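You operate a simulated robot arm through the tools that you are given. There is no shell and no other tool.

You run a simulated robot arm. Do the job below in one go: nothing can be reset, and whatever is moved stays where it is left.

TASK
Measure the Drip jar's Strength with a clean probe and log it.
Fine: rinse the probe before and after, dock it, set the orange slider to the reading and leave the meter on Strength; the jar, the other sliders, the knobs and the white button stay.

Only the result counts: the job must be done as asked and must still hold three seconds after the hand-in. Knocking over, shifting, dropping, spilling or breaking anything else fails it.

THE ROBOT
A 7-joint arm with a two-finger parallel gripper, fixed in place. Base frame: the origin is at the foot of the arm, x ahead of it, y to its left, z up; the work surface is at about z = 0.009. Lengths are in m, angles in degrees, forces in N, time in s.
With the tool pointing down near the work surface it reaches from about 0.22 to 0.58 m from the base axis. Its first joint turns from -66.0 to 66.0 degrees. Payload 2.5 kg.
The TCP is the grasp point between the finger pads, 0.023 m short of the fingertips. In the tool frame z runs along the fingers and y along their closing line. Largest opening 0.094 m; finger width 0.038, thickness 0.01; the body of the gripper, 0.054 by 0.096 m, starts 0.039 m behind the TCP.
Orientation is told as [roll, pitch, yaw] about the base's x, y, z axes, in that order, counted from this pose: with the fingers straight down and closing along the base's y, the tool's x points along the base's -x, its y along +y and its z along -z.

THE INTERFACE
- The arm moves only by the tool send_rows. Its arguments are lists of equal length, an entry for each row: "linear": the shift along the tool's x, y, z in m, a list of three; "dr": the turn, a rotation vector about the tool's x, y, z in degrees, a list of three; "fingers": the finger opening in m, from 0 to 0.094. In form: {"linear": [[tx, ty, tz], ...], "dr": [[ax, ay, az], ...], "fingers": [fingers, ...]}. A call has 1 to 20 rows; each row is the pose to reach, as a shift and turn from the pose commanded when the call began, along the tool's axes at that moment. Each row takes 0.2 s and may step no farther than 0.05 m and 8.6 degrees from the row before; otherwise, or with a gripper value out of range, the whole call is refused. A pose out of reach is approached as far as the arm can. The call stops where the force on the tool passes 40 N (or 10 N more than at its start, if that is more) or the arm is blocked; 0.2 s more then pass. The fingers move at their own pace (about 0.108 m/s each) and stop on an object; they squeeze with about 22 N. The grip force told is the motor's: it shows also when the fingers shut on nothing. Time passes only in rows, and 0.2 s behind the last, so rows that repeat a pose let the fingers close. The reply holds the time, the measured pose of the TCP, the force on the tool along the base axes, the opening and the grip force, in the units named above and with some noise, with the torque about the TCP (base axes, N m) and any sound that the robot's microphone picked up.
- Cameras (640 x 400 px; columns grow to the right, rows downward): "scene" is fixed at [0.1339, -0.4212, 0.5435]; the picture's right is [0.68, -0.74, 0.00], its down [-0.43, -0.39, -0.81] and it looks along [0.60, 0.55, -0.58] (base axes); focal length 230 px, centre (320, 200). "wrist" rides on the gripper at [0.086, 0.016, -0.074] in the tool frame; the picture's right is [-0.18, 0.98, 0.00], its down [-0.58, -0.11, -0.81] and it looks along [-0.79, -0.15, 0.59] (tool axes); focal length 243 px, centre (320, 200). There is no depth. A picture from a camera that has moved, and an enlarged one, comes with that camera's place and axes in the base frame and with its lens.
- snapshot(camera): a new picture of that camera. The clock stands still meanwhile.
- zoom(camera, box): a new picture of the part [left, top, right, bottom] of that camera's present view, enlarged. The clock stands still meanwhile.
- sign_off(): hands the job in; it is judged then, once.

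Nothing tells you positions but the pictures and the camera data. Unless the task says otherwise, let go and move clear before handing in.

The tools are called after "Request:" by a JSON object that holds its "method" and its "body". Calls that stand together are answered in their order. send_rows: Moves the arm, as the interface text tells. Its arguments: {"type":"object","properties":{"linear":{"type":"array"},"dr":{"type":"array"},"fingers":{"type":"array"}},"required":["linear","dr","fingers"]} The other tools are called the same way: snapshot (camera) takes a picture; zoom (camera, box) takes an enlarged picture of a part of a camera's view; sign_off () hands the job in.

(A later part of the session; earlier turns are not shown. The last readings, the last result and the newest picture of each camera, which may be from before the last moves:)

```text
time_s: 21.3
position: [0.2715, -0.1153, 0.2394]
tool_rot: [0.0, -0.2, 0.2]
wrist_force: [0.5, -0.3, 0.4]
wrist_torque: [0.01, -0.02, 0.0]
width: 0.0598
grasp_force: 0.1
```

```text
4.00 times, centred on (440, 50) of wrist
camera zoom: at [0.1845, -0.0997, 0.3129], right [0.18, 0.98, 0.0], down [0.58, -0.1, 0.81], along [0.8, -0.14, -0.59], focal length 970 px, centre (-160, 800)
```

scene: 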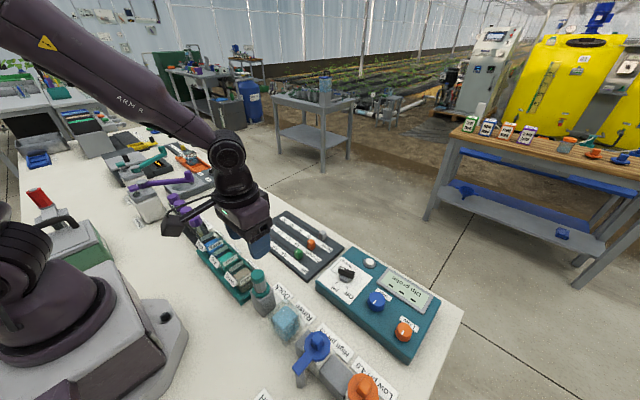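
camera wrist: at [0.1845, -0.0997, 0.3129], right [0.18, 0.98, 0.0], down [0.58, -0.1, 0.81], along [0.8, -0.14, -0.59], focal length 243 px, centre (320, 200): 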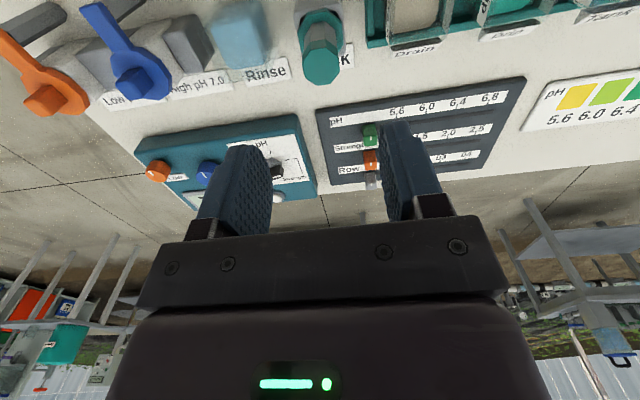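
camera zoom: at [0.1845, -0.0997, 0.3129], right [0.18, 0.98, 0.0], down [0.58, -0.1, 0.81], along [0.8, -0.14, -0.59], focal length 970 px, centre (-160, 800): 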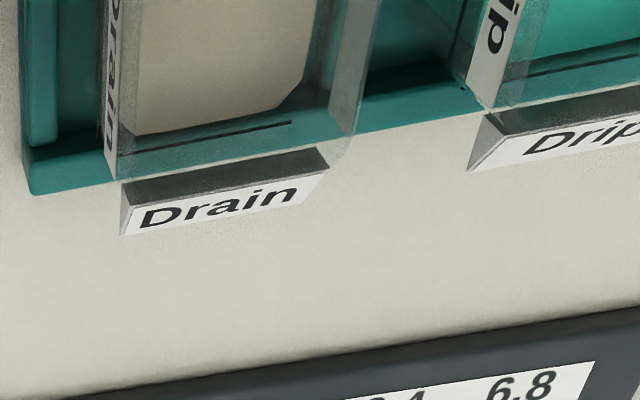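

Request:
{"method": "send_rows", "body": {"linear": [[0.001, 0.0005, 0.035], [0.002, 0.0005, 0.07]], "dr": [[0, 0, 0], [0, 0, 0]], "fingers": [0.06, 0.06]}}

Request:
{"method": "zoom", "body": {"camera": "wrist", "box": [200, 40, 440, 220]}}

Request:
{"method": "zoom", "body": {"camera": "scene", "box": [220, 220, 316, 300]}}

```text
time_s: 21.9
position: [0.2677, -0.1137, 0.1692]
tool_rot: [-0.1, -0.2, 0.2]
wrist_force: [0.0, 0.2, 0.4]
wrist_torque: [0.01, -0.02, -0.03]
width: 0.0598
grasp_force: 0.0
```

```text
2.22 times, centred on (320, 130) of wrist
camera zoom: at [0.1817, -0.0972, 0.2434], right [0.18, 0.98, 0.0], down [0.58, -0.1, 0.81], along [0.8, -0.15, -0.59], focal length 539 px, centre (320, 356)
```

zoom: 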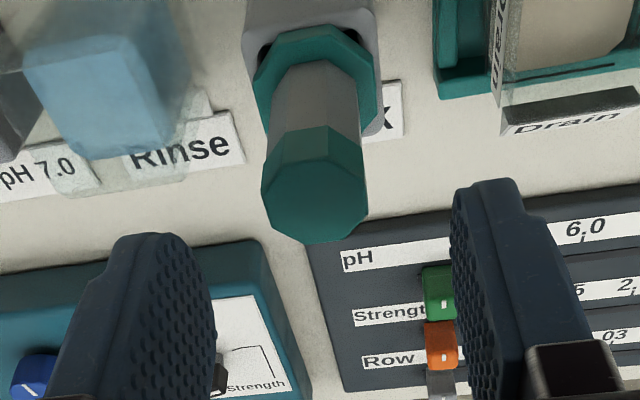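

```text
5.00 times, centred on (268, 260) of scene
camera zoom: at [0.1339, -0.4212, 0.5435], right [0.68, -0.74, 0.0], down [-0.43, -0.39, -0.81], along [0.6, 0.55, -0.58], focal length 1150 px, centre (580, -100)
```

zoom: 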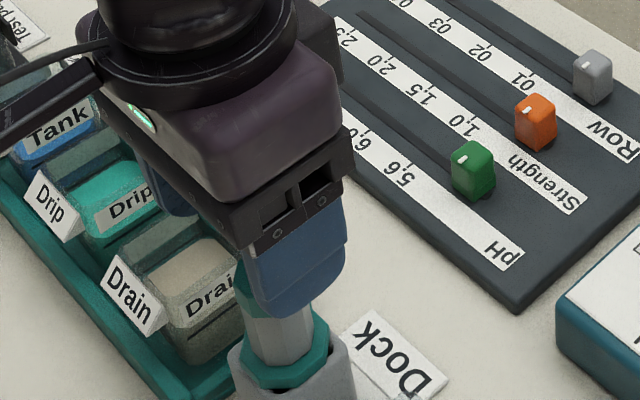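

The probe cap is about 2 mm to the -y side of the grasp centre. Correcting and descending around the handle, keeping the tips above the collar.

Request:
{"method": "send_rows", "body": {"linear": [[0, -0.002, 0.02], [0, -0.002, 0.04], [0, -0.002, 0.06]], "dr": [[0, 0, 0], [0, 0, 0], [0, 0, 0]], "fingers": [0.06, 0.06, 0.05]}}

Request:
{"method": "zoom", "body": {"camera": "wrist", "box": [200, 40, 440, 220]}}

Request:
{"method": "zoom", "body": {"camera": "scene", "box": [220, 250, 316, 330]}}

```text
time_s: 22.7
position: [0.2693, -0.1174, 0.1085]
tool_rot: [-0.1, -0.2, 0.2]
wrist_force: [-0.9, 0.4, -0.4]
wrist_torque: [-0.03, 0.01, 0.01]
width: 0.0502
grasp_force: 0.0
```

```text
2.22 times, centred on (320, 130) of wrist
camera zoom: at [0.1836, -0.1007, 0.1824], right [0.18, 0.98, 0.0], down [0.58, -0.11, 0.81], along [0.8, -0.15, -0.59], focal length 539 px, centre (320, 356)
```

zoom: 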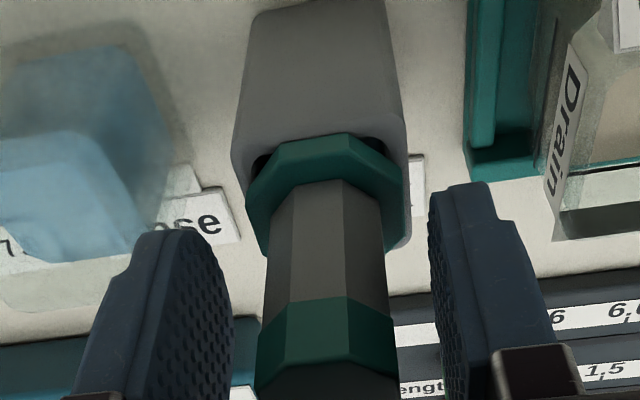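

```text
5.00 times, centred on (268, 290) of scene
camera zoom: at [0.1339, -0.4212, 0.5435], right [0.68, -0.74, 0.0], down [-0.43, -0.39, -0.81], along [0.6, 0.55, -0.58], focal length 1150 px, centre (580, -250)
```

zoom: 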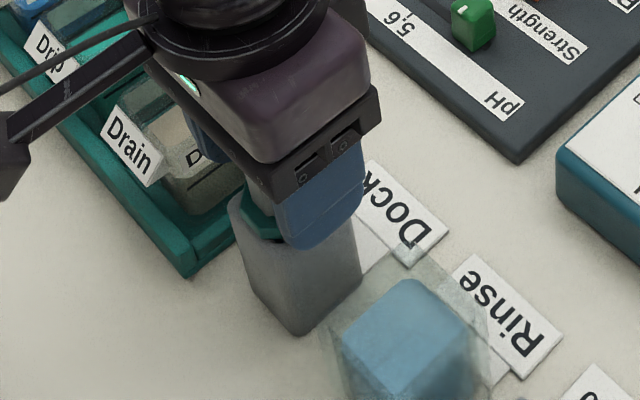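

The probe handle is about 1 mm to the +y side now. I'll trim that and close on it.

Request:
{"method": "send_rows", "body": {"linear": [[0, 0.0013, 0], [0, 0.0013, 0], [0, 0.0013, 0], [0, 0.0013, 0]], "dr": [[0, 0, 0], [0, 0, 0], [0, 0, 0], [0, 0, 0]], "fingers": [0.04, 0.034, 0.024, 0.024]}}

Request:
{"method": "zoom", "body": {"camera": "wrist", "box": [200, 40, 440, 220]}}

```text
time_s: 23.7
position: [0.2699, -0.116, 0.1094]
tool_rot: [-0.1, 0.0, 0.2]
wrist_force: [0.1, -1.1, 0.0]
wrist_torque: [-0.02, 0.01, 0.0]
width: 0.0257
grasp_force: 22.5
```

```text
2.22 times, centred on (320, 130) of wrist
camera zoom: at [0.1831, -0.0993, 0.183], right [0.18, 0.98, 0.0], down [0.58, -0.11, 0.81], along [0.79, -0.15, -0.59], focal length 539 px, centre (320, 356)
```

zoom: 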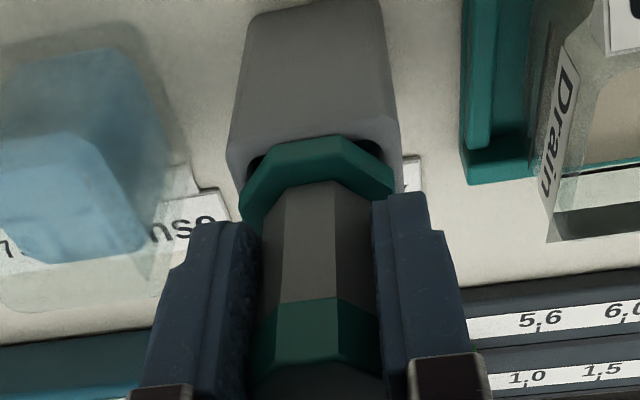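

Firm grip with only about 1 N side force. Lifting the probe straight out of the dock.

Request:
{"method": "send_rows", "body": {"linear": [[0, 0, -0.01], [0, 0, -0.025], [0, 0, -0.045], [0, 0, -0.07], [0, 0, -0.1], [0, 0, -0.12]], "dr": [[0, 0, 0], [0, 0, 0], [0, 0, 0], [0, 0, 0], [0, 0, 0], [0, 0, 0]], "fingers": [0.024, 0.024, 0.024, 0.024, 0.024, 0.024]}}

Request:
{"method": "snapshot", "body": {"camera": "scene"}}

Request:
{"method": "zoom", "body": {"camera": "scene", "box": [210, 200, 306, 320]}}

Request:
{"method": "snapshot", "body": {"camera": "wrist"}}

```text
time_s: 25.1
position: [0.2681, -0.1159, 0.2302]
tool_rot: [-0.1, -0.1, 0.3]
wrist_force: [0.6, 0.9, -1.3]
wrist_torque: [0.0, 0.03, 0.0]
width: 0.026
grasp_force: 22.3
```

```text
taken
```

scene: 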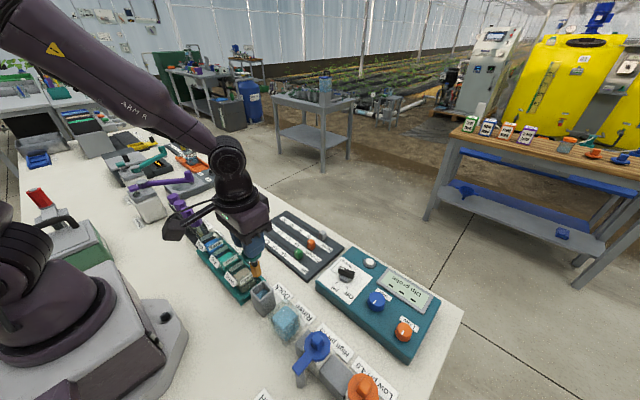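

```text
3.33 times, centred on (258, 260) of scene
camera zoom: at [0.1339, -0.4212, 0.5435], right [0.68, -0.74, 0.0], down [-0.43, -0.39, -0.81], along [0.6, 0.55, -0.58], focal length 767 px, centre (527, 0)
```

zoom: 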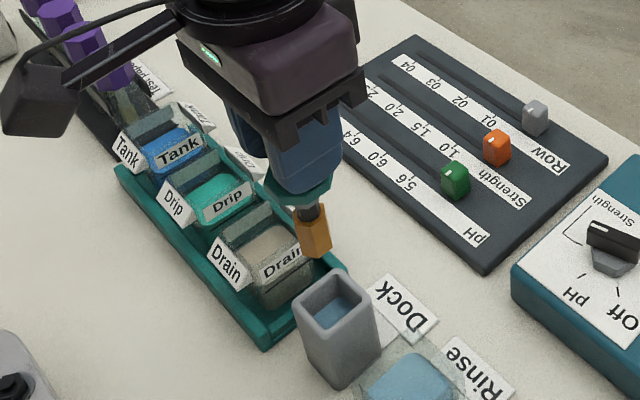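

```text
taken
camera wrist: at [0.1833, -0.0986, 0.3043], right [0.18, 0.98, 0.0], down [0.58, -0.11, 0.81], along [0.79, -0.15, -0.59], focal length 243 px, centre (320, 200)
```

wrist: 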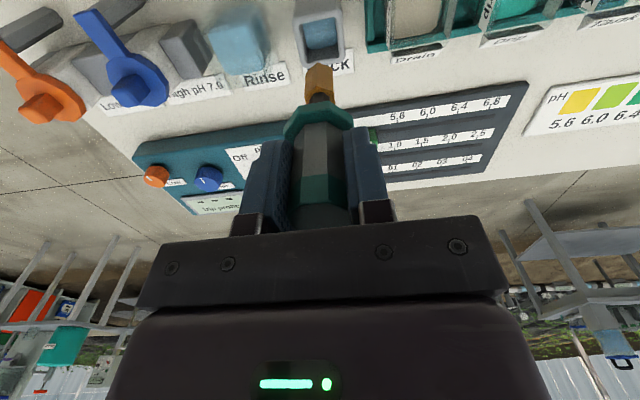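

The probe is out, with a dark stem and an orange-brown sensing tip about 0.10 m below the grasp point. I'll look at the tip and the Rinse cup more closely before dipping.

Request:
{"method": "zoom", "body": {"camera": "wrist", "box": [180, 0, 380, 125]}}

Request:
{"method": "zoom", "body": {"camera": "scene", "box": [240, 240, 340, 350]}}

```text
3.20 times, centred on (280, 62) of wrist
camera zoom: at [0.1833, -0.0986, 0.3043], right [0.18, 0.98, 0.0], down [0.58, -0.11, 0.81], along [0.79, -0.15, -0.59], focal length 776 px, centre (448, 640)
```

zoom: 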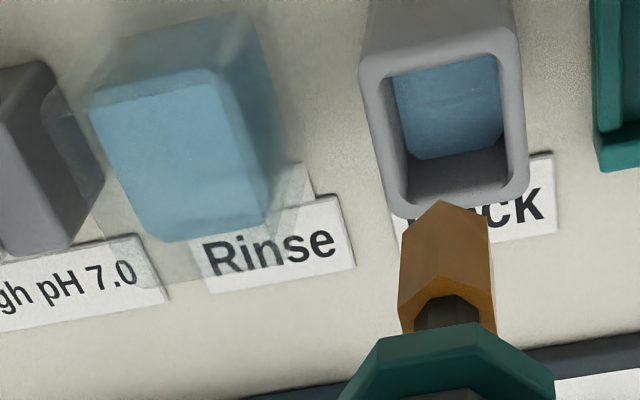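

```text
3.64 times, centred on (290, 295) of scene
camera zoom: at [0.1339, -0.4212, 0.5435], right [0.68, -0.74, 0.0], down [-0.43, -0.39, -0.81], along [0.6, 0.55, -0.58], focal length 836 px, centre (429, -146)
```

zoom: 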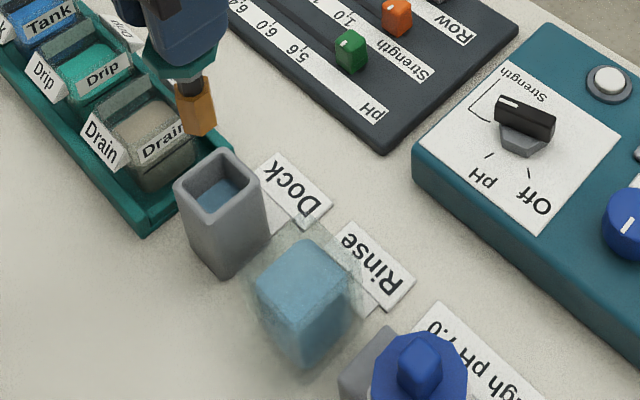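

Request:
{"method": "send_rows", "body": {"linear": [[0, -0.02, 0], [-0.0005, -0.04, 0], [-0.001, -0.06, 0], [-0.001, -0.0785, 0]], "dr": [[0, 0, 0], [0, 0, 0], [0, 0, 0], [0, 0, 0]], "fingers": [0.024, 0.024, 0.024, 0.024]}}

Request:
{"method": "zoom", "body": {"camera": "wrist", "box": [220, 0, 420, 125]}}

Request:
{"method": "zoom", "body": {"camera": "scene", "box": [240, 240, 340, 350]}}

```text
time_s: 26.1
position: [0.2699, -0.1944, 0.2281]
tool_rot: [-0.2, -0.1, 0.2]
wrist_force: [-0.3, 0.0, -2.4]
wrist_torque: [0.01, 0.0, 0.02]
width: 0.026
grasp_force: 21.9
```

```text
3.20 times, centred on (320, 62) of wrist
camera zoom: at [0.1838, -0.1776, 0.3032], right [0.18, 0.98, 0.0], down [0.58, -0.11, 0.81], along [0.79, -0.15, -0.59], focal length 776 px, centre (320, 640)
```

zoom: 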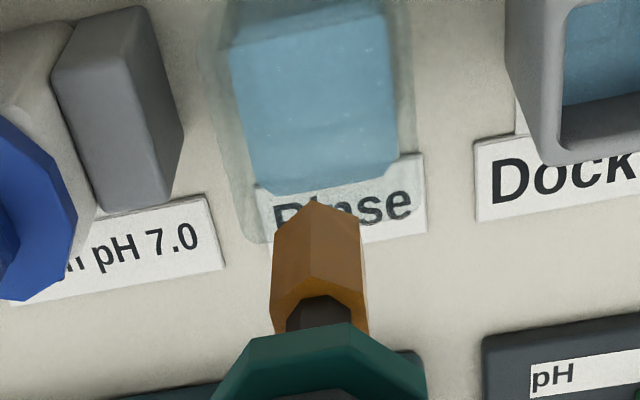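

```text
3.64 times, centred on (290, 295) of scene
camera zoom: at [0.1339, -0.4212, 0.5435], right [0.68, -0.74, 0.0], down [-0.43, -0.39, -0.81], along [0.6, 0.55, -0.58], focal length 836 px, centre (429, -146)
```

zoom: 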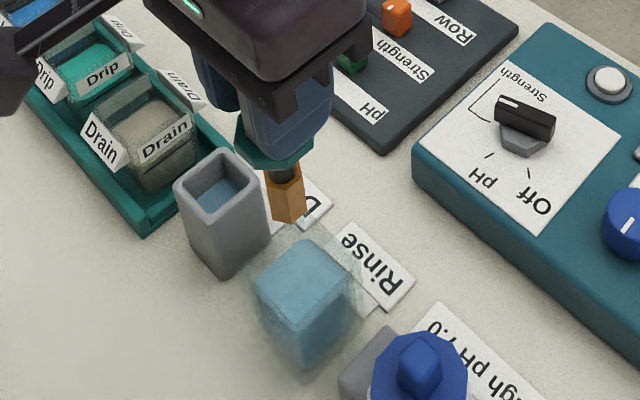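

The probe is centred over the Rinse cup. Lowering it in slowly.

Request:
{"method": "send_rows", "body": {"linear": [[0.001, 0, 0.02], [0.001, 0, 0.04], [0.001, 0, 0.055], [0.001, 0, 0.07], [0.001, 0, 0.085]], "dr": [[0, 0, 0], [0, 0, 0], [0, 0, 0], [0, 0, 0], [0, 0, 0]], "fingers": [0.024, 0.024, 0.024, 0.024, 0.024]}}

Request:
{"method": "zoom", "body": {"camera": "wrist", "box": [220, 0, 420, 125]}}

Request:
{"method": "zoom", "body": {"camera": "scene", "box": [240, 240, 340, 350]}}

```text
time_s: 27.3
position: [0.27, -0.1935, 0.1441]
tool_rot: [-0.1, -0.1, 0.1]
wrist_force: [-0.7, -0.3, -1.1]
wrist_torque: [0.01, 0.03, 0.01]
width: 0.0261
grasp_force: 21.6
```

```text
3.20 times, centred on (320, 62) of wrist
camera zoom: at [0.1828, -0.1775, 0.2179], right [0.18, 0.98, 0.0], down [0.58, -0.11, 0.81], along [0.79, -0.15, -0.59], focal length 776 px, centre (320, 640)
```

zoom: 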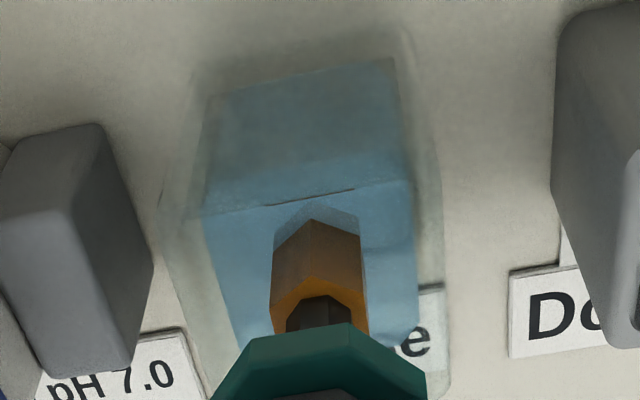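

```text
3.64 times, centred on (290, 295) of scene
camera zoom: at [0.1339, -0.4212, 0.5435], right [0.68, -0.74, 0.0], down [-0.43, -0.39, -0.81], along [0.6, 0.55, -0.58], focal length 836 px, centre (429, -146)
```

zoom: 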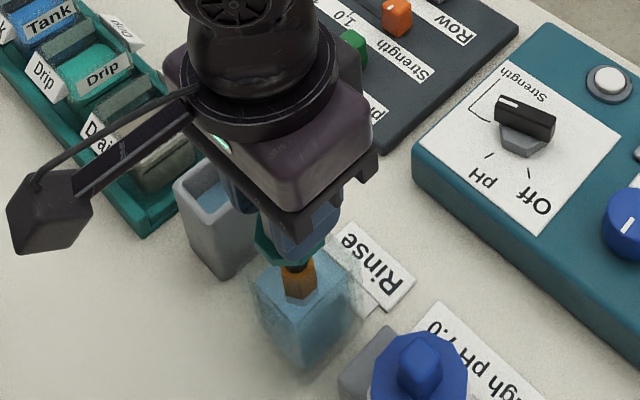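

The tip is just entering the water. Going about 18 mm deeper while watching the force, then swishing it gently.

Request:
{"method": "send_rows", "body": {"linear": [[0, 0, 0.006], [0, 0, 0.012], [0, 0, 0.018], [0, 0, 0.018]], "dr": [[0, 0, 0], [0, 0, 0], [0, 0, 0], [0, 0, 0]], "fingers": [0.024, 0.024, 0.024, 0.024]}}

Request:
{"method": "zoom", "body": {"camera": "wrist", "box": [220, 0, 420, 125]}}

Request:
{"method": "zoom", "body": {"camera": "scene", "box": [250, 270, 330, 340]}}

```text
time_s: 28.3
position: [0.2699, -0.194, 0.1269]
tool_rot: [-0.1, -0.2, 0.2]
wrist_force: [0.6, -0.6, -1.1]
wrist_torque: [-0.01, 0.0, 0.04]
width: 0.0256
grasp_force: 21.8
```

```text
3.20 times, centred on (320, 62) of wrist
camera zoom: at [0.1834, -0.1776, 0.2004], right [0.18, 0.98, 0.0], down [0.58, -0.11, 0.81], along [0.79, -0.15, -0.59], focal length 776 px, centre (320, 640)
```

zoom: 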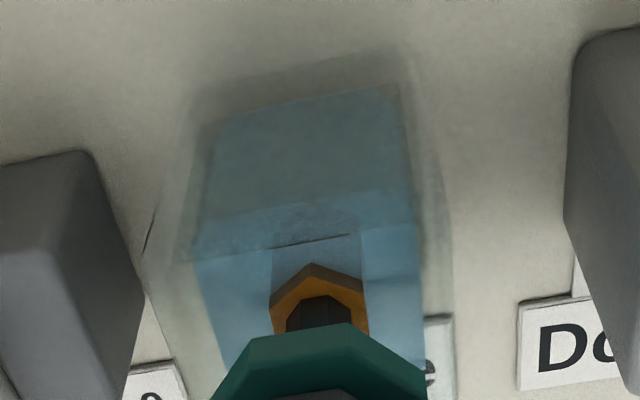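

```text
5.71 times, centred on (290, 305) of scene
camera zoom: at [0.1339, -0.4212, 0.5435], right [0.68, -0.74, 0.0], down [-0.43, -0.39, -0.81], along [0.6, 0.55, -0.58], focal length 1314 px, centre (491, -400)
```

zoom: 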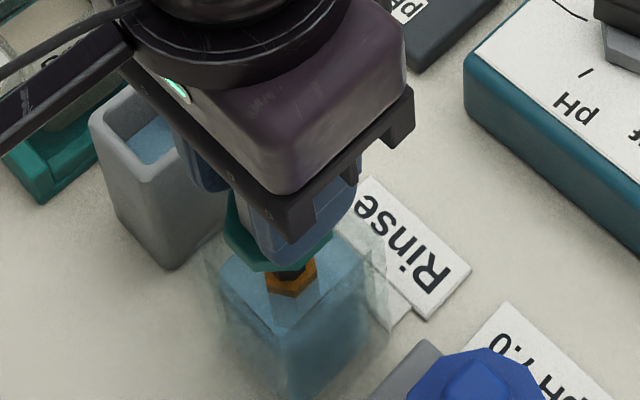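

Request:
{"method": "send_rows", "body": {"linear": [[0, 0, 0.003], [0, 0, 0.006], [0, 0, 0.006], [0, 0.004, 0.006], [0, 0.004, 0.006], [0, -0.004, 0.006], [0, -0.004, 0.006], [0, 0.004, 0.006], [0, -0.004, 0.006], [0, 0, 0.006], [0, 0, 0.006], [0, 0, 0.006], [0, 0, 0.006]], "dr": [[0, 0, 0], [0, 0, 0], [0, 0, 0], [0, 0, 0], [0, 0, 0], [0, 0, 0], [0, 0, 0], [0, 0, 0], [0, 0, 0], [0, 0, 0], [0, 0, 0], [0, 0, 0], [0, 0, 0]], "fingers": [0.024, 0.024, 0.024, 0.024, 0.024, 0.024, 0.024, 0.024, 0.024, 0.024, 0.024, 0.024, 0.024]}}

Request:
{"method": "zoom", "body": {"camera": "wrist", "box": [220, 0, 420, 125]}}

Request:
{"method": "zoom", "body": {"camera": "scene", "box": [310, 230, 450, 330]}}

```text
time_s: 31.1
position: [0.2671, -0.1935, 0.1204]
tool_rot: [-0.1, -0.1, 0.1]
wrist_force: [-0.2, -0.5, -1.7]
wrist_torque: [-0.02, 0.04, 0.02]
width: 0.0259
grasp_force: 22.1
```

```text
3.20 times, centred on (320, 62) of wrist
camera zoom: at [0.182, -0.1774, 0.1949], right [0.18, 0.98, 0.0], down [0.58, -0.11, 0.81], along [0.79, -0.15, -0.59], focal length 776 px, centre (320, 640)
```

zoom: 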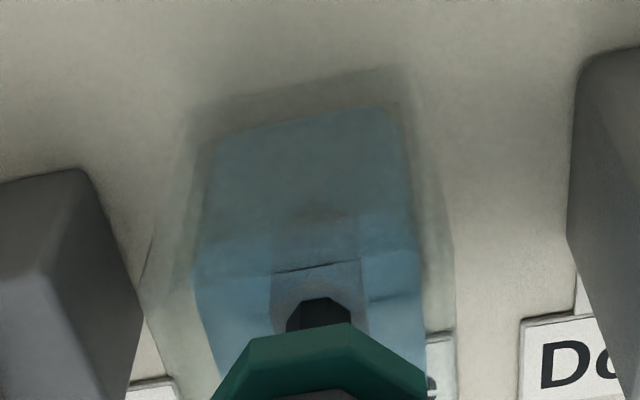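

```text
4.00 times, centred on (380, 280) of scene
camera zoom: at [0.1339, -0.4212, 0.5435], right [0.68, -0.74, 0.0], down [-0.43, -0.39, -0.81], along [0.6, 0.55, -0.58], focal length 920 px, centre (80, -120)
```

zoom: 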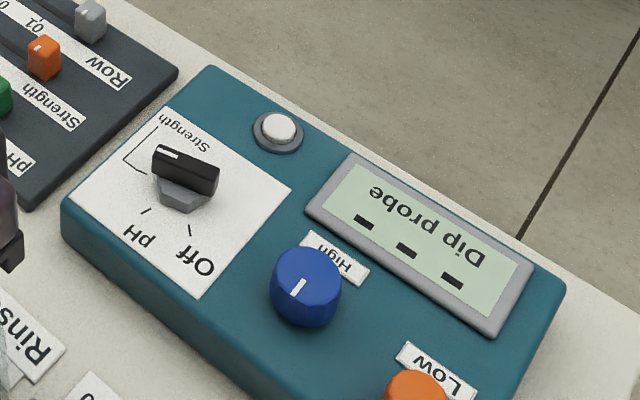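

The whole tip is under water and has been held for over 2 s. Lifting to inspect the tip.

Request:
{"method": "send_rows", "body": {"linear": [[0, 0, -0.01], [0, 0, -0.025], [0, 0, -0.045], [0, 0, -0.07], [0, 0, -0.1]], "dr": [[0, 0, 0], [0, 0, 0], [0, 0, 0], [0, 0, 0], [0, 0, 0]], "fingers": [0.024, 0.024, 0.024, 0.024, 0.024]}}

Request:
{"method": "zoom", "body": {"camera": "wrist", "box": [220, 0, 420, 125]}}

Request:
{"method": "zoom", "body": {"camera": "scene", "box": [240, 240, 340, 350]}}

```text
time_s: 32.3
position: [0.2677, -0.1938, 0.2212]
tool_rot: [0.0, -0.1, 0.2]
wrist_force: [0.7, 0.0, -1.0]
wrist_torque: [0.0, -0.01, 0.02]
width: 0.0258
grasp_force: 22.3
```

```text
3.20 times, centred on (320, 62) of wrist
camera zoom: at [0.1812, -0.1769, 0.2955], right [0.18, 0.98, 0.0], down [0.58, -0.11, 0.81], along [0.79, -0.15, -0.59], focal length 776 px, centre (320, 640)
```

zoom: 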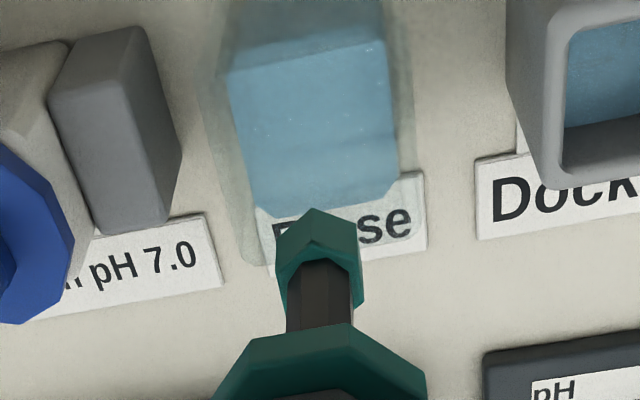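

```text
3.64 times, centred on (290, 295) of scene
camera zoom: at [0.134, -0.4212, 0.5435], right [0.68, -0.74, 0.0], down [-0.43, -0.39, -0.81], along [0.6, 0.55, -0.58], focal length 836 px, centre (429, -146)
```

zoom: 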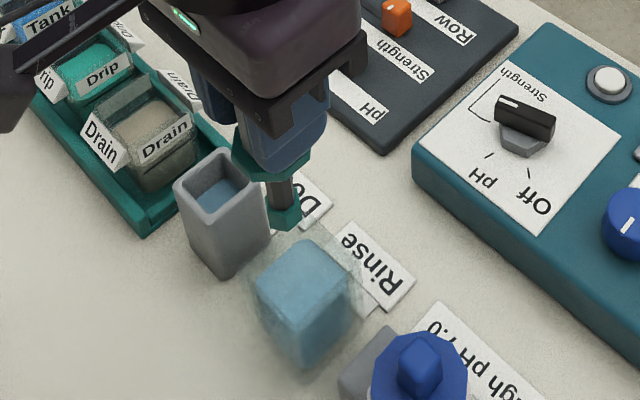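

The residue is gone and the tip is clean teal. Moving to above the Drip jar near (0.268, 0.056).

Request:
{"method": "send_rows", "body": {"linear": [[0, 0.03, -0.02], [0, 0.07, -0.02], [0, 0.11, -0.02], [0, 0.15, -0.02], [0, 0.19, -0.02], [0, 0.225, -0.02], [0, 0.25, -0.02], [0, 0.25, -0.02]], "dr": [[0, 0, 0], [0, 0, 0], [0, 0, 0], [0, 0, 0], [0, 0, 0], [0, 0, 0], [0, 0, 0], [0, 0, 0]], "fingers": [0.024, 0.024, 0.024, 0.024, 0.024, 0.024, 0.024, 0.024]}}

Request:
{"method": "zoom", "body": {"camera": "wrist", "box": [220, 0, 420, 125]}}

Request:
{"method": "zoom", "body": {"camera": "scene", "box": [180, 200, 290, 310]}}

```text
time_s: 34.1
position: [0.2673, 0.0574, 0.2383]
tool_rot: [-0.1, -0.2, 0.3]
wrist_force: [0.2, 0.1, -0.9]
wrist_torque: [0.03, -0.01, -0.01]
width: 0.026
grasp_force: 22.5
```

```text
3.20 times, centred on (320, 62) of wrist
camera zoom: at [0.1815, 0.0741, 0.314], right [0.18, 0.98, 0.0], down [0.58, -0.11, 0.81], along [0.79, -0.15, -0.59], focal length 776 px, centre (320, 640)
```

zoom: 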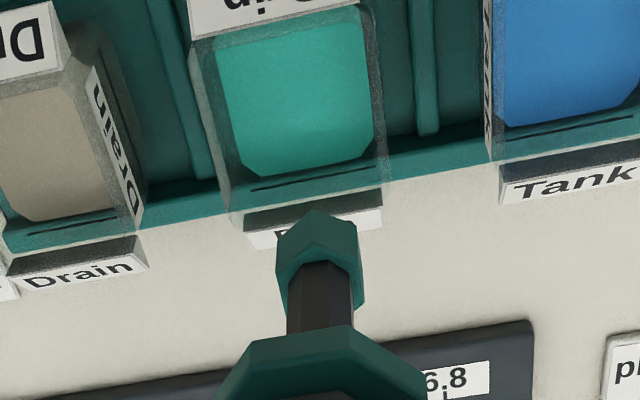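

```text
3.64 times, centred on (235, 255) of scene
camera zoom: at [0.1339, -0.4212, 0.5435], right [0.68, -0.74, 0.0], down [-0.43, -0.39, -0.81], along [0.6, 0.55, -0.58], focal length 836 px, centre (629, 0)
```

zoom: 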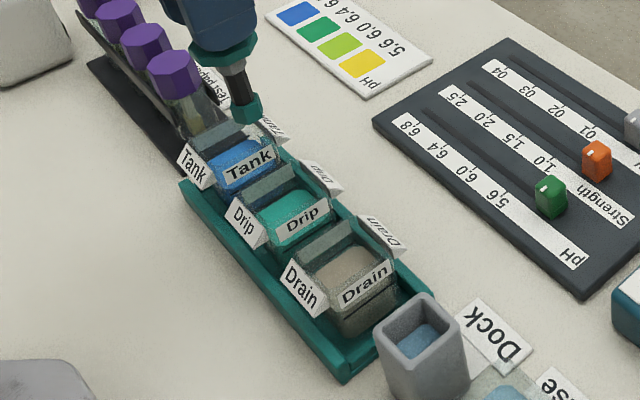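

The jar's centre is about 7 mm to -y of the probe. Correcting that and lowering partway to check.

Request:
{"method": "send_rows", "body": {"linear": [[0, -0.007, 0], [0, -0.007, 0.02], [0, -0.007, 0.045]], "dr": [[0, 0, 0], [0, 0, 0], [0, 0, 0]], "fingers": [0.024, 0.024, 0.024]}}

Request:
{"method": "snapshot", "body": {"camera": "wrist"}}

Request:
{"method": "zoom", "body": {"camera": "wrist", "box": [220, 0, 420, 125]}}

Request:
{"method": "zoom", "body": {"camera": "scene", "box": [190, 210, 270, 280]}}

```text
time_s: 34.9
position: [0.267, 0.0494, 0.194]
tool_rot: [-0.2, -0.2, 0.3]
wrist_force: [-0.2, 1.1, -1.7]
wrist_torque: [-0.01, 0.0, 0.03]
width: 0.0258
grasp_force: 21.7
```

```text
taken
camera wrist: at [0.1811, 0.0657, 0.2685], right [0.18, 0.98, 0.0], down [0.58, -0.11, 0.81], along [0.79, -0.15, -0.59], focal length 243 px, centre (320, 200)
```

wrist: 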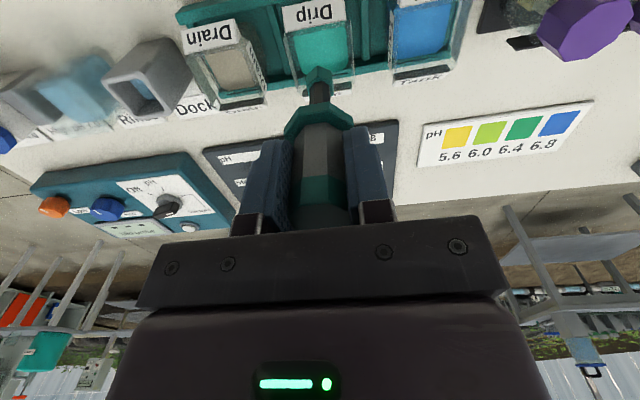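

```text
3.20 times, centred on (320, 62) of wrist
camera zoom: at [0.1811, 0.0657, 0.2685], right [0.18, 0.98, 0.0], down [0.58, -0.11, 0.81], along [0.79, -0.15, -0.59], focal length 776 px, centre (320, 640)
```

zoom: 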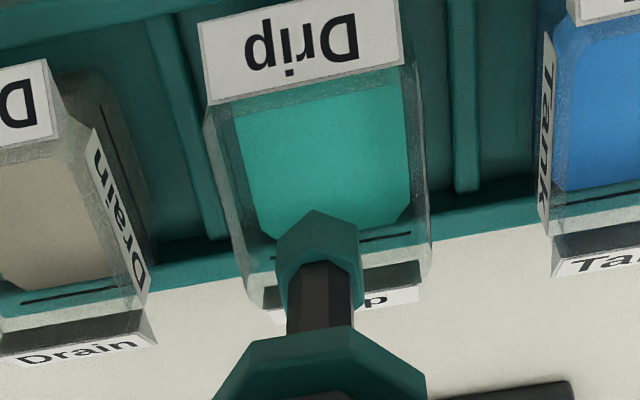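

```text
5.71 times, centred on (230, 245) of scene
camera zoom: at [0.1339, -0.4212, 0.5435], right [0.68, -0.74, 0.0], down [-0.43, -0.39, -0.81], along [0.6, 0.55, -0.58], focal length 1314 px, centre (834, -57)
```

zoom: 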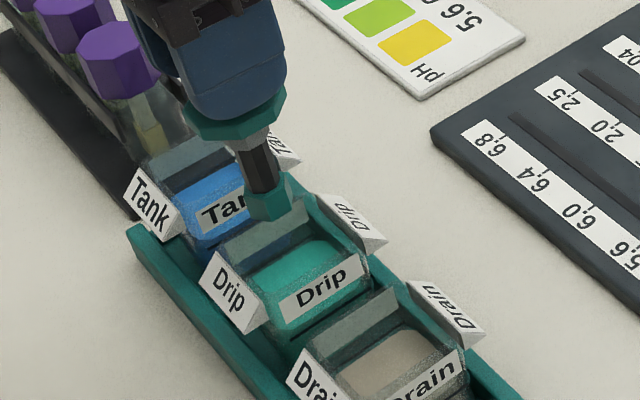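

The probe is centred over the Drip jar now. Lowering further and checking again.

Request:
{"method": "send_rows", "body": {"linear": [[-0.001, 0.0005, 0.015], [-0.001, 0.0005, 0.03], [-0.001, 0.0005, 0.042]], "dr": [[0, 0, 0], [0, 0, 0], [0, 0, 0]], "fingers": [0.024, 0.024, 0.024]}}

Request:
{"method": "zoom", "body": {"camera": "wrist", "box": [220, 0, 420, 125]}}

Request:
{"method": "zoom", "body": {"camera": "scene", "box": [190, 210, 270, 280]}}

Request:
{"method": "zoom", "body": {"camera": "scene", "box": [310, 230, 450, 330]}}

```text
time_s: 35.7
position: [0.269, 0.0496, 0.1525]
tool_rot: [0.0, -0.3, 0.2]
wrist_force: [-0.1, 0.7, -0.9]
wrist_torque: [-0.02, 0.03, 0.0]
width: 0.0255
grasp_force: 21.7
```

```text
3.20 times, centred on (320, 62) of wrist
camera zoom: at [0.1824, 0.0662, 0.2267], right [0.18, 0.98, 0.0], down [0.58, -0.11, 0.81], along [0.79, -0.15, -0.59], focal length 776 px, centre (320, 640)
```

zoom: 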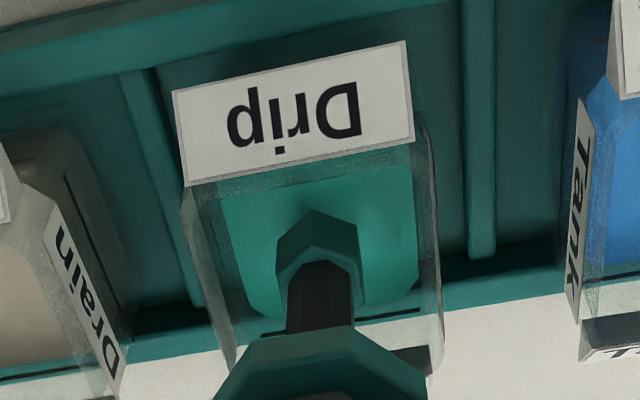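

```text
5.71 times, centred on (230, 245) of scene
camera zoom: at [0.1339, -0.4212, 0.5435], right [0.68, -0.74, 0.0], down [-0.43, -0.39, -0.81], along [0.6, 0.55, -0.58], focal length 1314 px, centre (834, -57)
```

zoom: 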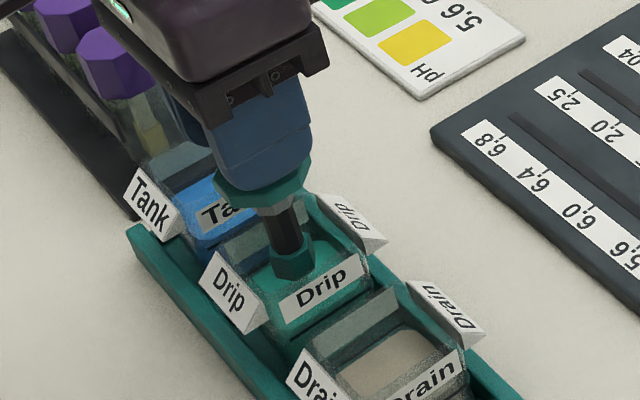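

```text
4.00 times, centred on (380, 280) of scene
camera zoom: at [0.1339, -0.4212, 0.5435], right [0.68, -0.74, 0.0], down [-0.43, -0.39, -0.81], along [0.6, 0.55, -0.58], focal length 920 px, centre (80, -120)
```

zoom: 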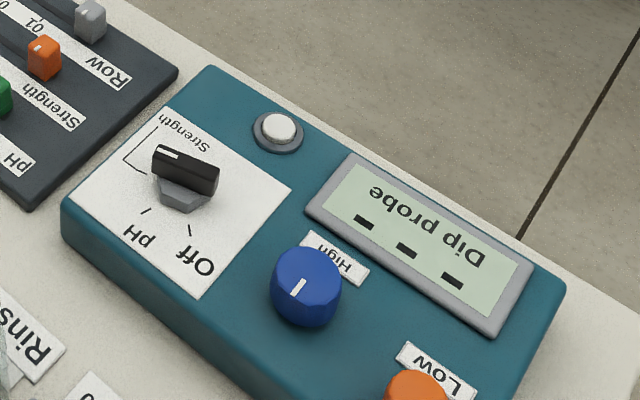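

Request:
{"method": "send_rows", "body": {"linear": [[0, 0, 0.006], [0, 0, 0.012], [0, 0, 0.018], [0, 0, 0.018], [0, 0, 0.018]], "dr": [[0, 0, 0], [0, 0, 0], [0, 0, 0], [0, 0, 0], [0, 0, 0]], "fingers": [0.024, 0.024, 0.024, 0.024, 0.024]}}

Request:
{"method": "zoom", "body": {"camera": "wrist", "box": [220, 0, 420, 125]}}

Request:
{"method": "zoom", "body": {"camera": "scene", "box": [310, 230, 450, 330]}}

```text
time_s: 36.9
position: [0.2685, 0.0495, 0.1357]
tool_rot: [-0.1, -0.1, 0.2]
wrist_force: [-0.4, -0.3, -1.4]
wrist_torque: [0.03, 0.01, 0.02]
width: 0.026
grasp_force: 22.4
```

```text
3.20 times, centred on (320, 62) of wrist
camera zoom: at [0.1821, 0.0653, 0.2095], right [0.18, 0.98, 0.0], down [0.58, -0.11, 0.81], along [0.79, -0.15, -0.59], focal length 776 px, centre (320, 640)
```

zoom: 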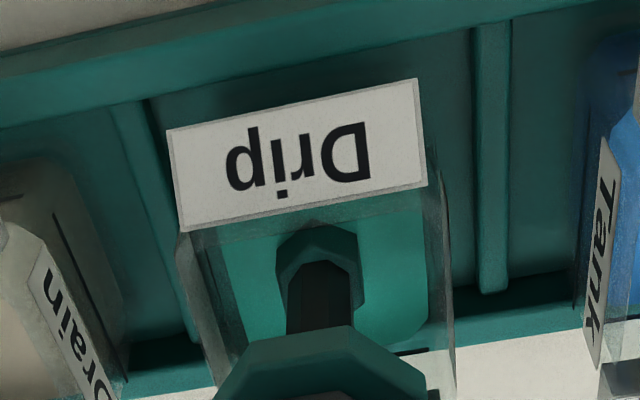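

```text
4.00 times, centred on (380, 280) of scene
camera zoom: at [0.1339, -0.4212, 0.5435], right [0.68, -0.74, 0.0], down [-0.43, -0.39, -0.81], along [0.6, 0.55, -0.58], focal length 920 px, centre (80, -120)
```

zoom: 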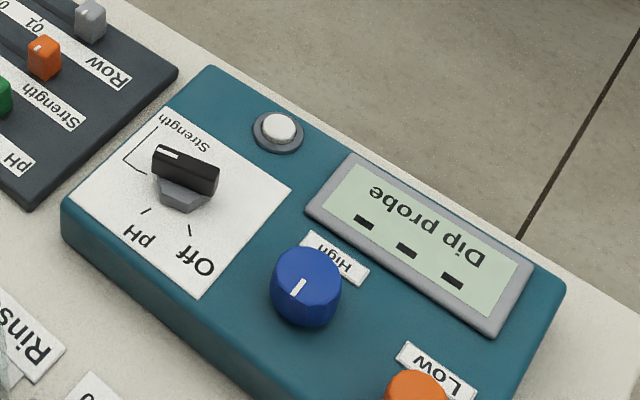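

Request:
{"method": "send_rows", "body": {"linear": [[0, 0, 0.004], [0, 0, 0.008], [0, 0, 0.011], [0, 0, 0.011], [0, 0, 0.011]], "dr": [[0, 0, 0], [0, 0, 0], [0, 0, 0], [0, 0, 0], [0, 0, 0]], "fingers": [0.024, 0.024, 0.024, 0.024, 0.024]}}

Request:
{"method": "zoom", "body": {"camera": "wrist", "box": [220, 0, 420, 125]}}

Request:
{"method": "zoom", "body": {"camera": "scene", "box": [310, 230, 450, 330]}}

Request:
{"method": "zoom", "body": {"camera": "scene", "box": [190, 210, 270, 280]}}

```text
time_s: 38.1
position: [0.2684, 0.0494, 0.1233]
tool_rot: [-0.1, -0.1, 0.3]
wrist_force: [0.2, 0.7, -1.2]
wrist_torque: [0.01, 0.0, -0.03]
width: 0.0255
grasp_force: 21.8
```

```text
3.20 times, centred on (320, 62) of wrist
camera zoom: at [0.182, 0.0657, 0.1977], right [0.18, 0.98, 0.0], down [0.58, -0.11, 0.81], along [0.79, -0.15, -0.59], focal length 776 px, centre (320, 640)
```

zoom: 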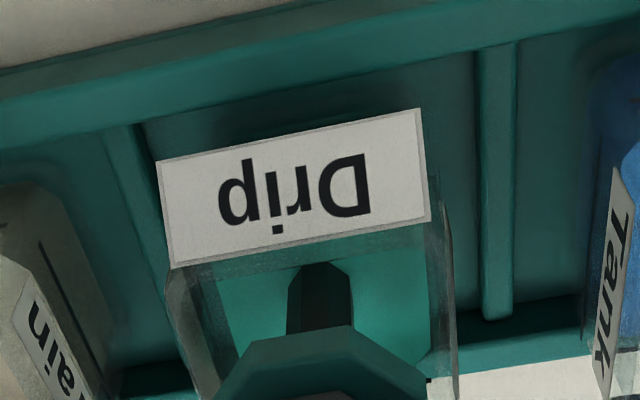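

```text
4.00 times, centred on (380, 280) of scene
camera zoom: at [0.1339, -0.4212, 0.5435], right [0.68, -0.74, 0.0], down [-0.43, -0.39, -0.81], along [0.6, 0.55, -0.58], focal length 920 px, centre (80, -120)
```

zoom: 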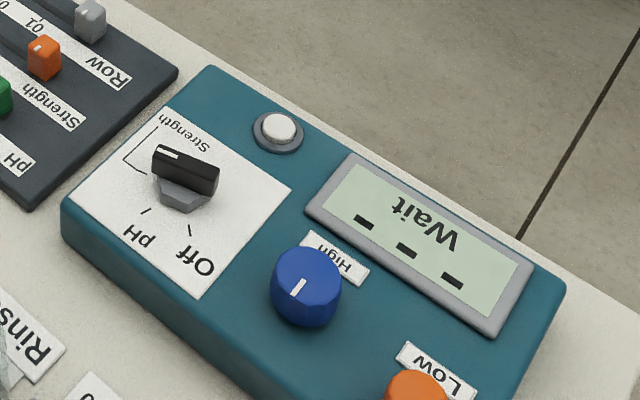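

```text
5.71 times, centred on (230, 245) of scene
camera zoom: at [0.1339, -0.4212, 0.5435], right [0.68, -0.74, 0.0], down [-0.43, -0.39, -0.81], along [0.6, 0.55, -0.58], focal length 1314 px, centre (834, -57)
```

zoom: 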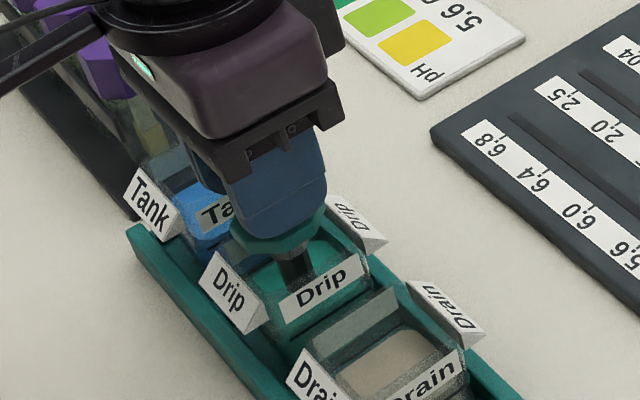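

The meter now shows "Wait", so the tip is in the solution. Holding still for the reading to settle.

Request:
{"method": "send_rows", "body": {"linear": [[0, 0, 0], [0, 0, 0], [0, 0, 0], [0, 0, 0], [0, 0, 0], [0, 0, 0], [0, 0, 0], [0, 0, 0], [0, 0, 0], [0, 0, 0], [0, 0, 0], [0, 0, 0], [0, 0, 0], [0, 0, 0], [0, 0, 0]], "dr": [[0, 0, 0], [0, 0, 0], [0, 0, 0], [0, 0, 0], [0, 0, 0], [0, 0, 0], [0, 0, 0], [0, 0, 0], [0, 0, 0], [0, 0, 0], [0, 0, 0], [0, 0, 0], [0, 0, 0], [0, 0, 0], [0, 0, 0]], "fingers": [0.024, 0.024, 0.024, 0.024, 0.024, 0.024, 0.024, 0.024, 0.024, 0.024, 0.024, 0.024, 0.024, 0.024, 0.024]}}

Request:
{"method": "zoom", "body": {"camera": "scene", "box": [310, 230, 450, 330]}}

```text
time_s: 41.3
position: [0.2676, 0.0492, 0.1239]
tool_rot: [-0.1, -0.1, 0.2]
wrist_force: [-0.2, 0.6, -1.4]
wrist_torque: [0.01, 0.02, 0.0]
width: 0.0259
grasp_force: 22.1
```

```text
4.00 times, centred on (380, 280) of scene
camera zoom: at [0.1339, -0.4212, 0.5435], right [0.68, -0.74, 0.0], down [-0.43, -0.39, -0.81], along [0.6, 0.55, -0.58], focal length 920 px, centre (80, -120)
```

zoom: 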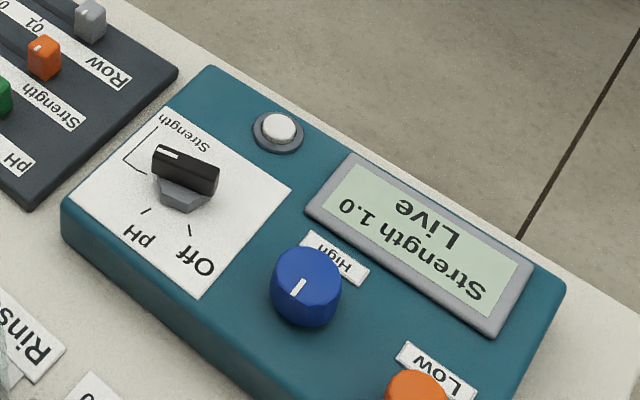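

The display shows "Strength 1.0 / Live". I'll wait longer to see whether it changes or settles.

Request:
{"method": "zoom", "body": {"camera": "scene", "box": [384, 264, 440, 318]}}

Request:
{"method": "send_rows", "body": {"linear": [[0, 0, 0], [0, 0, 0], [0, 0, 0], [0, 0, 0], [0, 0, 0], [0, 0, 0], [0, 0, 0], [0, 0, 0], [0, 0, 0], [0, 0, 0], [0, 0, 0], [0, 0, 0], [0, 0, 0], [0, 0, 0], [0, 0, 0]], "dr": [[0, 0, 0], [0, 0, 0], [0, 0, 0], [0, 0, 0], [0, 0, 0], [0, 0, 0], [0, 0, 0], [0, 0, 0], [0, 0, 0], [0, 0, 0], [0, 0, 0], [0, 0, 0], [0, 0, 0], [0, 0, 0], [0, 0, 0]], "fingers": [0.024, 0.024, 0.024, 0.024, 0.024, 0.024, 0.024, 0.024, 0.024, 0.024, 0.024, 0.024, 0.024, 0.024, 0.024]}}

Request:
{"method": "zoom", "body": {"camera": "scene", "box": [384, 264, 440, 318]}}

```text
7.41 times, centred on (412, 291) of scene
camera zoom: at [0.1339, -0.4212, 0.5435], right [0.68, -0.74, 0.0], down [-0.43, -0.39, -0.81], along [0.6, 0.55, -0.58], focal length 1704 px, centre (-362, -474)
```

zoom: 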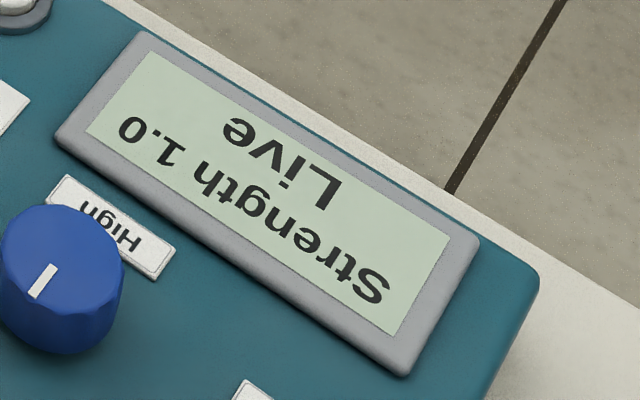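

```text
time_s: 44.5
position: [0.2687, 0.049, 0.1231]
tool_rot: [-0.1, -0.2, 0.2]
wrist_force: [-0.3, -0.6, -0.8]
wrist_torque: [0.0, -0.01, 0.0]
width: 0.0258
grasp_force: 22.3
```

```text
7.41 times, centred on (412, 291) of scene
camera zoom: at [0.1339, -0.4212, 0.5435], right [0.68, -0.74, 0.0], down [-0.43, -0.39, -0.81], along [0.6, 0.55, -0.58], focal length 1704 px, centre (-362, -474)
```

zoom: 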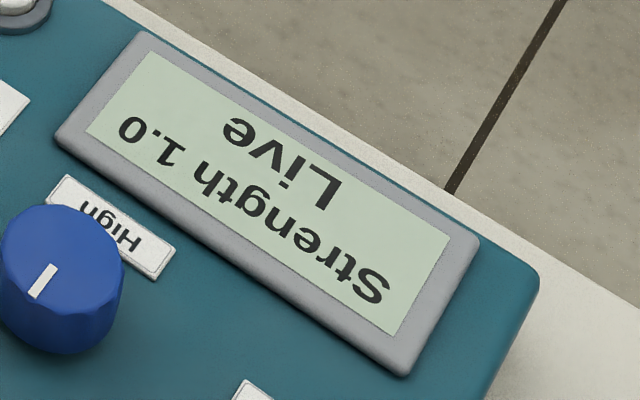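

The reading is stable: Strength 1.0. Lifting out straight up and going back to Rinse.

Request:
{"method": "send_rows", "body": {"linear": [[0, 0, -0.015], [0, 0, -0.035], [0, 0, -0.06], [0, 0, -0.09], [0, 0, -0.117], [0, 0, -0.117], [0, -0.03, -0.117], [0.001, -0.07, -0.117], [0.001, -0.11, -0.117], [0.001, -0.15, -0.117], [0.001, -0.19, -0.117], [0.001, -0.225, -0.117], [0.001, -0.2435, -0.117], [0.001, -0.2435, -0.117]], "dr": [[0, 0, 0], [0, 0, 0], [0, 0, 0], [0, 0, 0], [0, 0, 0], [0, 0, 0], [0, 0, 0], [0, 0, 0], [0, 0, 0], [0, 0, 0], [0, 0, 0], [0, 0, 0], [0, 0, 0], [0, 0, 0]], "fingers": [0.024, 0.024, 0.024, 0.024, 0.024, 0.024, 0.024, 0.024, 0.024, 0.024, 0.024, 0.024, 0.024, 0.024]}}

Request:
{"method": "zoom", "body": {"camera": "wrist", "box": [220, 0, 420, 125]}}

Request:
{"method": "zoom", "body": {"camera": "scene", "box": [180, 200, 340, 340]}}

```text
time_s: 47.5
position: [0.2706, -0.1928, 0.2406]
tool_rot: [-0.1, -0.2, 0.2]
wrist_force: [-0.4, -0.2, -1.0]
wrist_torque: [0.03, -0.01, -0.01]
width: 0.0259
grasp_force: 21.3
```

```text
3.20 times, centred on (320, 62) of wrist
camera zoom: at [0.1833, -0.1772, 0.314], right [0.18, 0.98, 0.0], down [0.58, -0.11, 0.81], along [0.79, -0.15, -0.59], focal length 776 px, centre (320, 640)
```

zoom: 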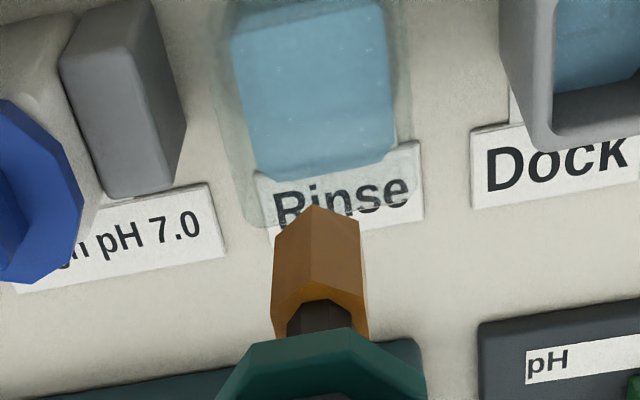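

```text
2.86 times, centred on (260, 270) of scene
camera zoom: at [0.1339, -0.4212, 0.5435], right [0.68, -0.74, 0.0], down [-0.43, -0.39, -0.81], along [0.6, 0.55, -0.58], focal length 657 px, centre (491, 0)
```

zoom: 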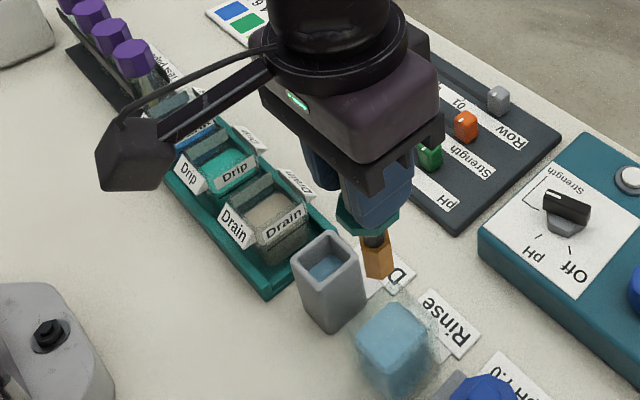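

The tip shows residue again, as expected after sampling. Rinsing it exactly as before.

Request:
{"method": "send_rows", "body": {"linear": [[0, 0, 0.025], [0, 0, 0.05], [0, 0, 0.07], [0, 0, 0.085], [0, 0, 0.097], [0, 0, 0.108], [0, 0, 0.116], [0, 0, 0.12], [0, 0, 0.12], [0, 0.004, 0.12], [0, 0.004, 0.12], [0, -0.004, 0.12], [0, -0.004, 0.12], [0, 0.004, 0.12], [0, -0.004, 0.12], [0, 0, 0.12], [0, 0, 0.12], [0, 0, 0.12], [0, 0, 0.12]], "dr": [[0, 0, 0], [0, 0, 0], [0, 0, 0], [0, 0, 0], [0, 0, 0], [0, 0, 0], [0, 0, 0], [0, 0, 0], [0, 0, 0], [0, 0, 0], [0, 0, 0], [0, 0, 0], [0, 0, 0], [0, 0, 0], [0, 0, 0], [0, 0, 0], [0, 0, 0], [0, 0, 0], [0, 0, 0]], "fingers": [0.024, 0.024, 0.024, 0.024, 0.024, 0.024, 0.024, 0.024, 0.024, 0.024, 0.024, 0.024, 0.024, 0.024, 0.024, 0.024, 0.024, 0.024, 0.024]}}

Request:
{"method": "zoom", "body": {"camera": "wrist", "box": [220, 0, 420, 125]}}

Request:
{"method": "zoom", "body": {"camera": "scene", "box": [250, 230, 450, 350]}}

```text
time_s: 51.5
position: [0.2688, -0.1933, 0.1221]
tool_rot: [-0.1, -0.1, 0.2]
wrist_force: [0.3, -0.6, -0.7]
wrist_torque: [0.05, 0.0, 0.03]
width: 0.0259
grasp_force: 21.8
```

```text
3.20 times, centred on (320, 62) of wrist
camera zoom: at [0.1824, -0.1777, 0.1954], right [0.18, 0.98, 0.0], down [0.58, -0.11, 0.81], along [0.79, -0.15, -0.59], focal length 776 px, centre (320, 640)
```

zoom: 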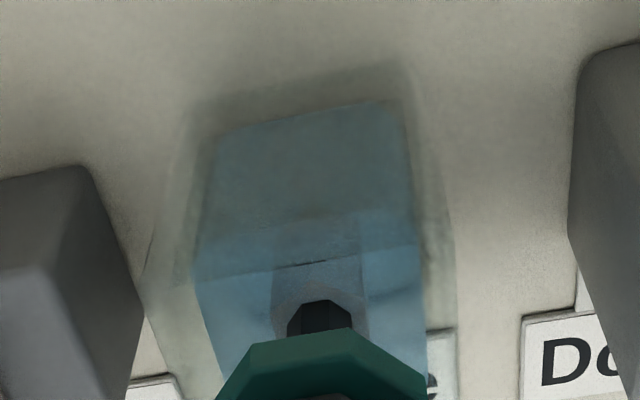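

```text
3.20 times, centred on (350, 290) of scene
camera zoom: at [0.1339, -0.4212, 0.5435], right [0.68, -0.74, 0.0], down [-0.43, -0.39, -0.81], along [0.6, 0.55, -0.58], focal length 736 px, centre (224, -88)
```

zoom: 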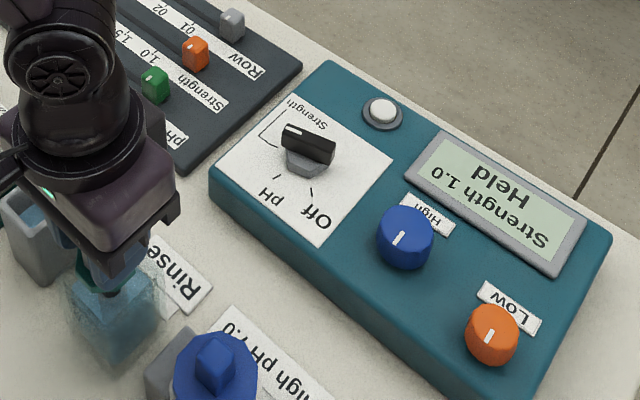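

The meter holds "Strength 1.0 – Held". Lifting out of Rinse to check the tip, then on to the dock.

Request:
{"method": "send_rows", "body": {"linear": [[0, 0, -0.01], [0, 0, -0.025], [0, 0, -0.045], [0, 0, -0.07], [0, 0, -0.1], [0, 0, -0.11]], "dr": [[0, 0, 0], [0, 0, 0], [0, 0, 0], [0, 0, 0], [0, 0, 0], [0, 0, 0]], "fingers": [0.024, 0.024, 0.024, 0.024, 0.024, 0.024]}}

Request:
{"method": "zoom", "body": {"camera": "wrist", "box": [220, 0, 420, 125]}}

```text
time_s: 52.9
position: [0.267, -0.1954, 0.2304]
tool_rot: [0.0, -0.1, 0.1]
wrist_force: [-0.5, -0.4, -1.8]
wrist_torque: [0.04, 0.01, -0.01]
width: 0.0258
grasp_force: 22.1
```

```text
3.20 times, centred on (320, 62) of wrist
camera zoom: at [0.1818, -0.1786, 0.3045], right [0.18, 0.98, 0.0], down [0.58, -0.11, 0.81], along [0.79, -0.15, -0.59], focal length 776 px, centre (320, 640)
```

zoom: 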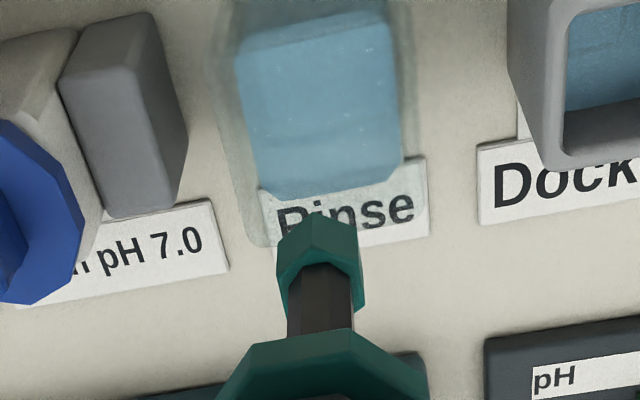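

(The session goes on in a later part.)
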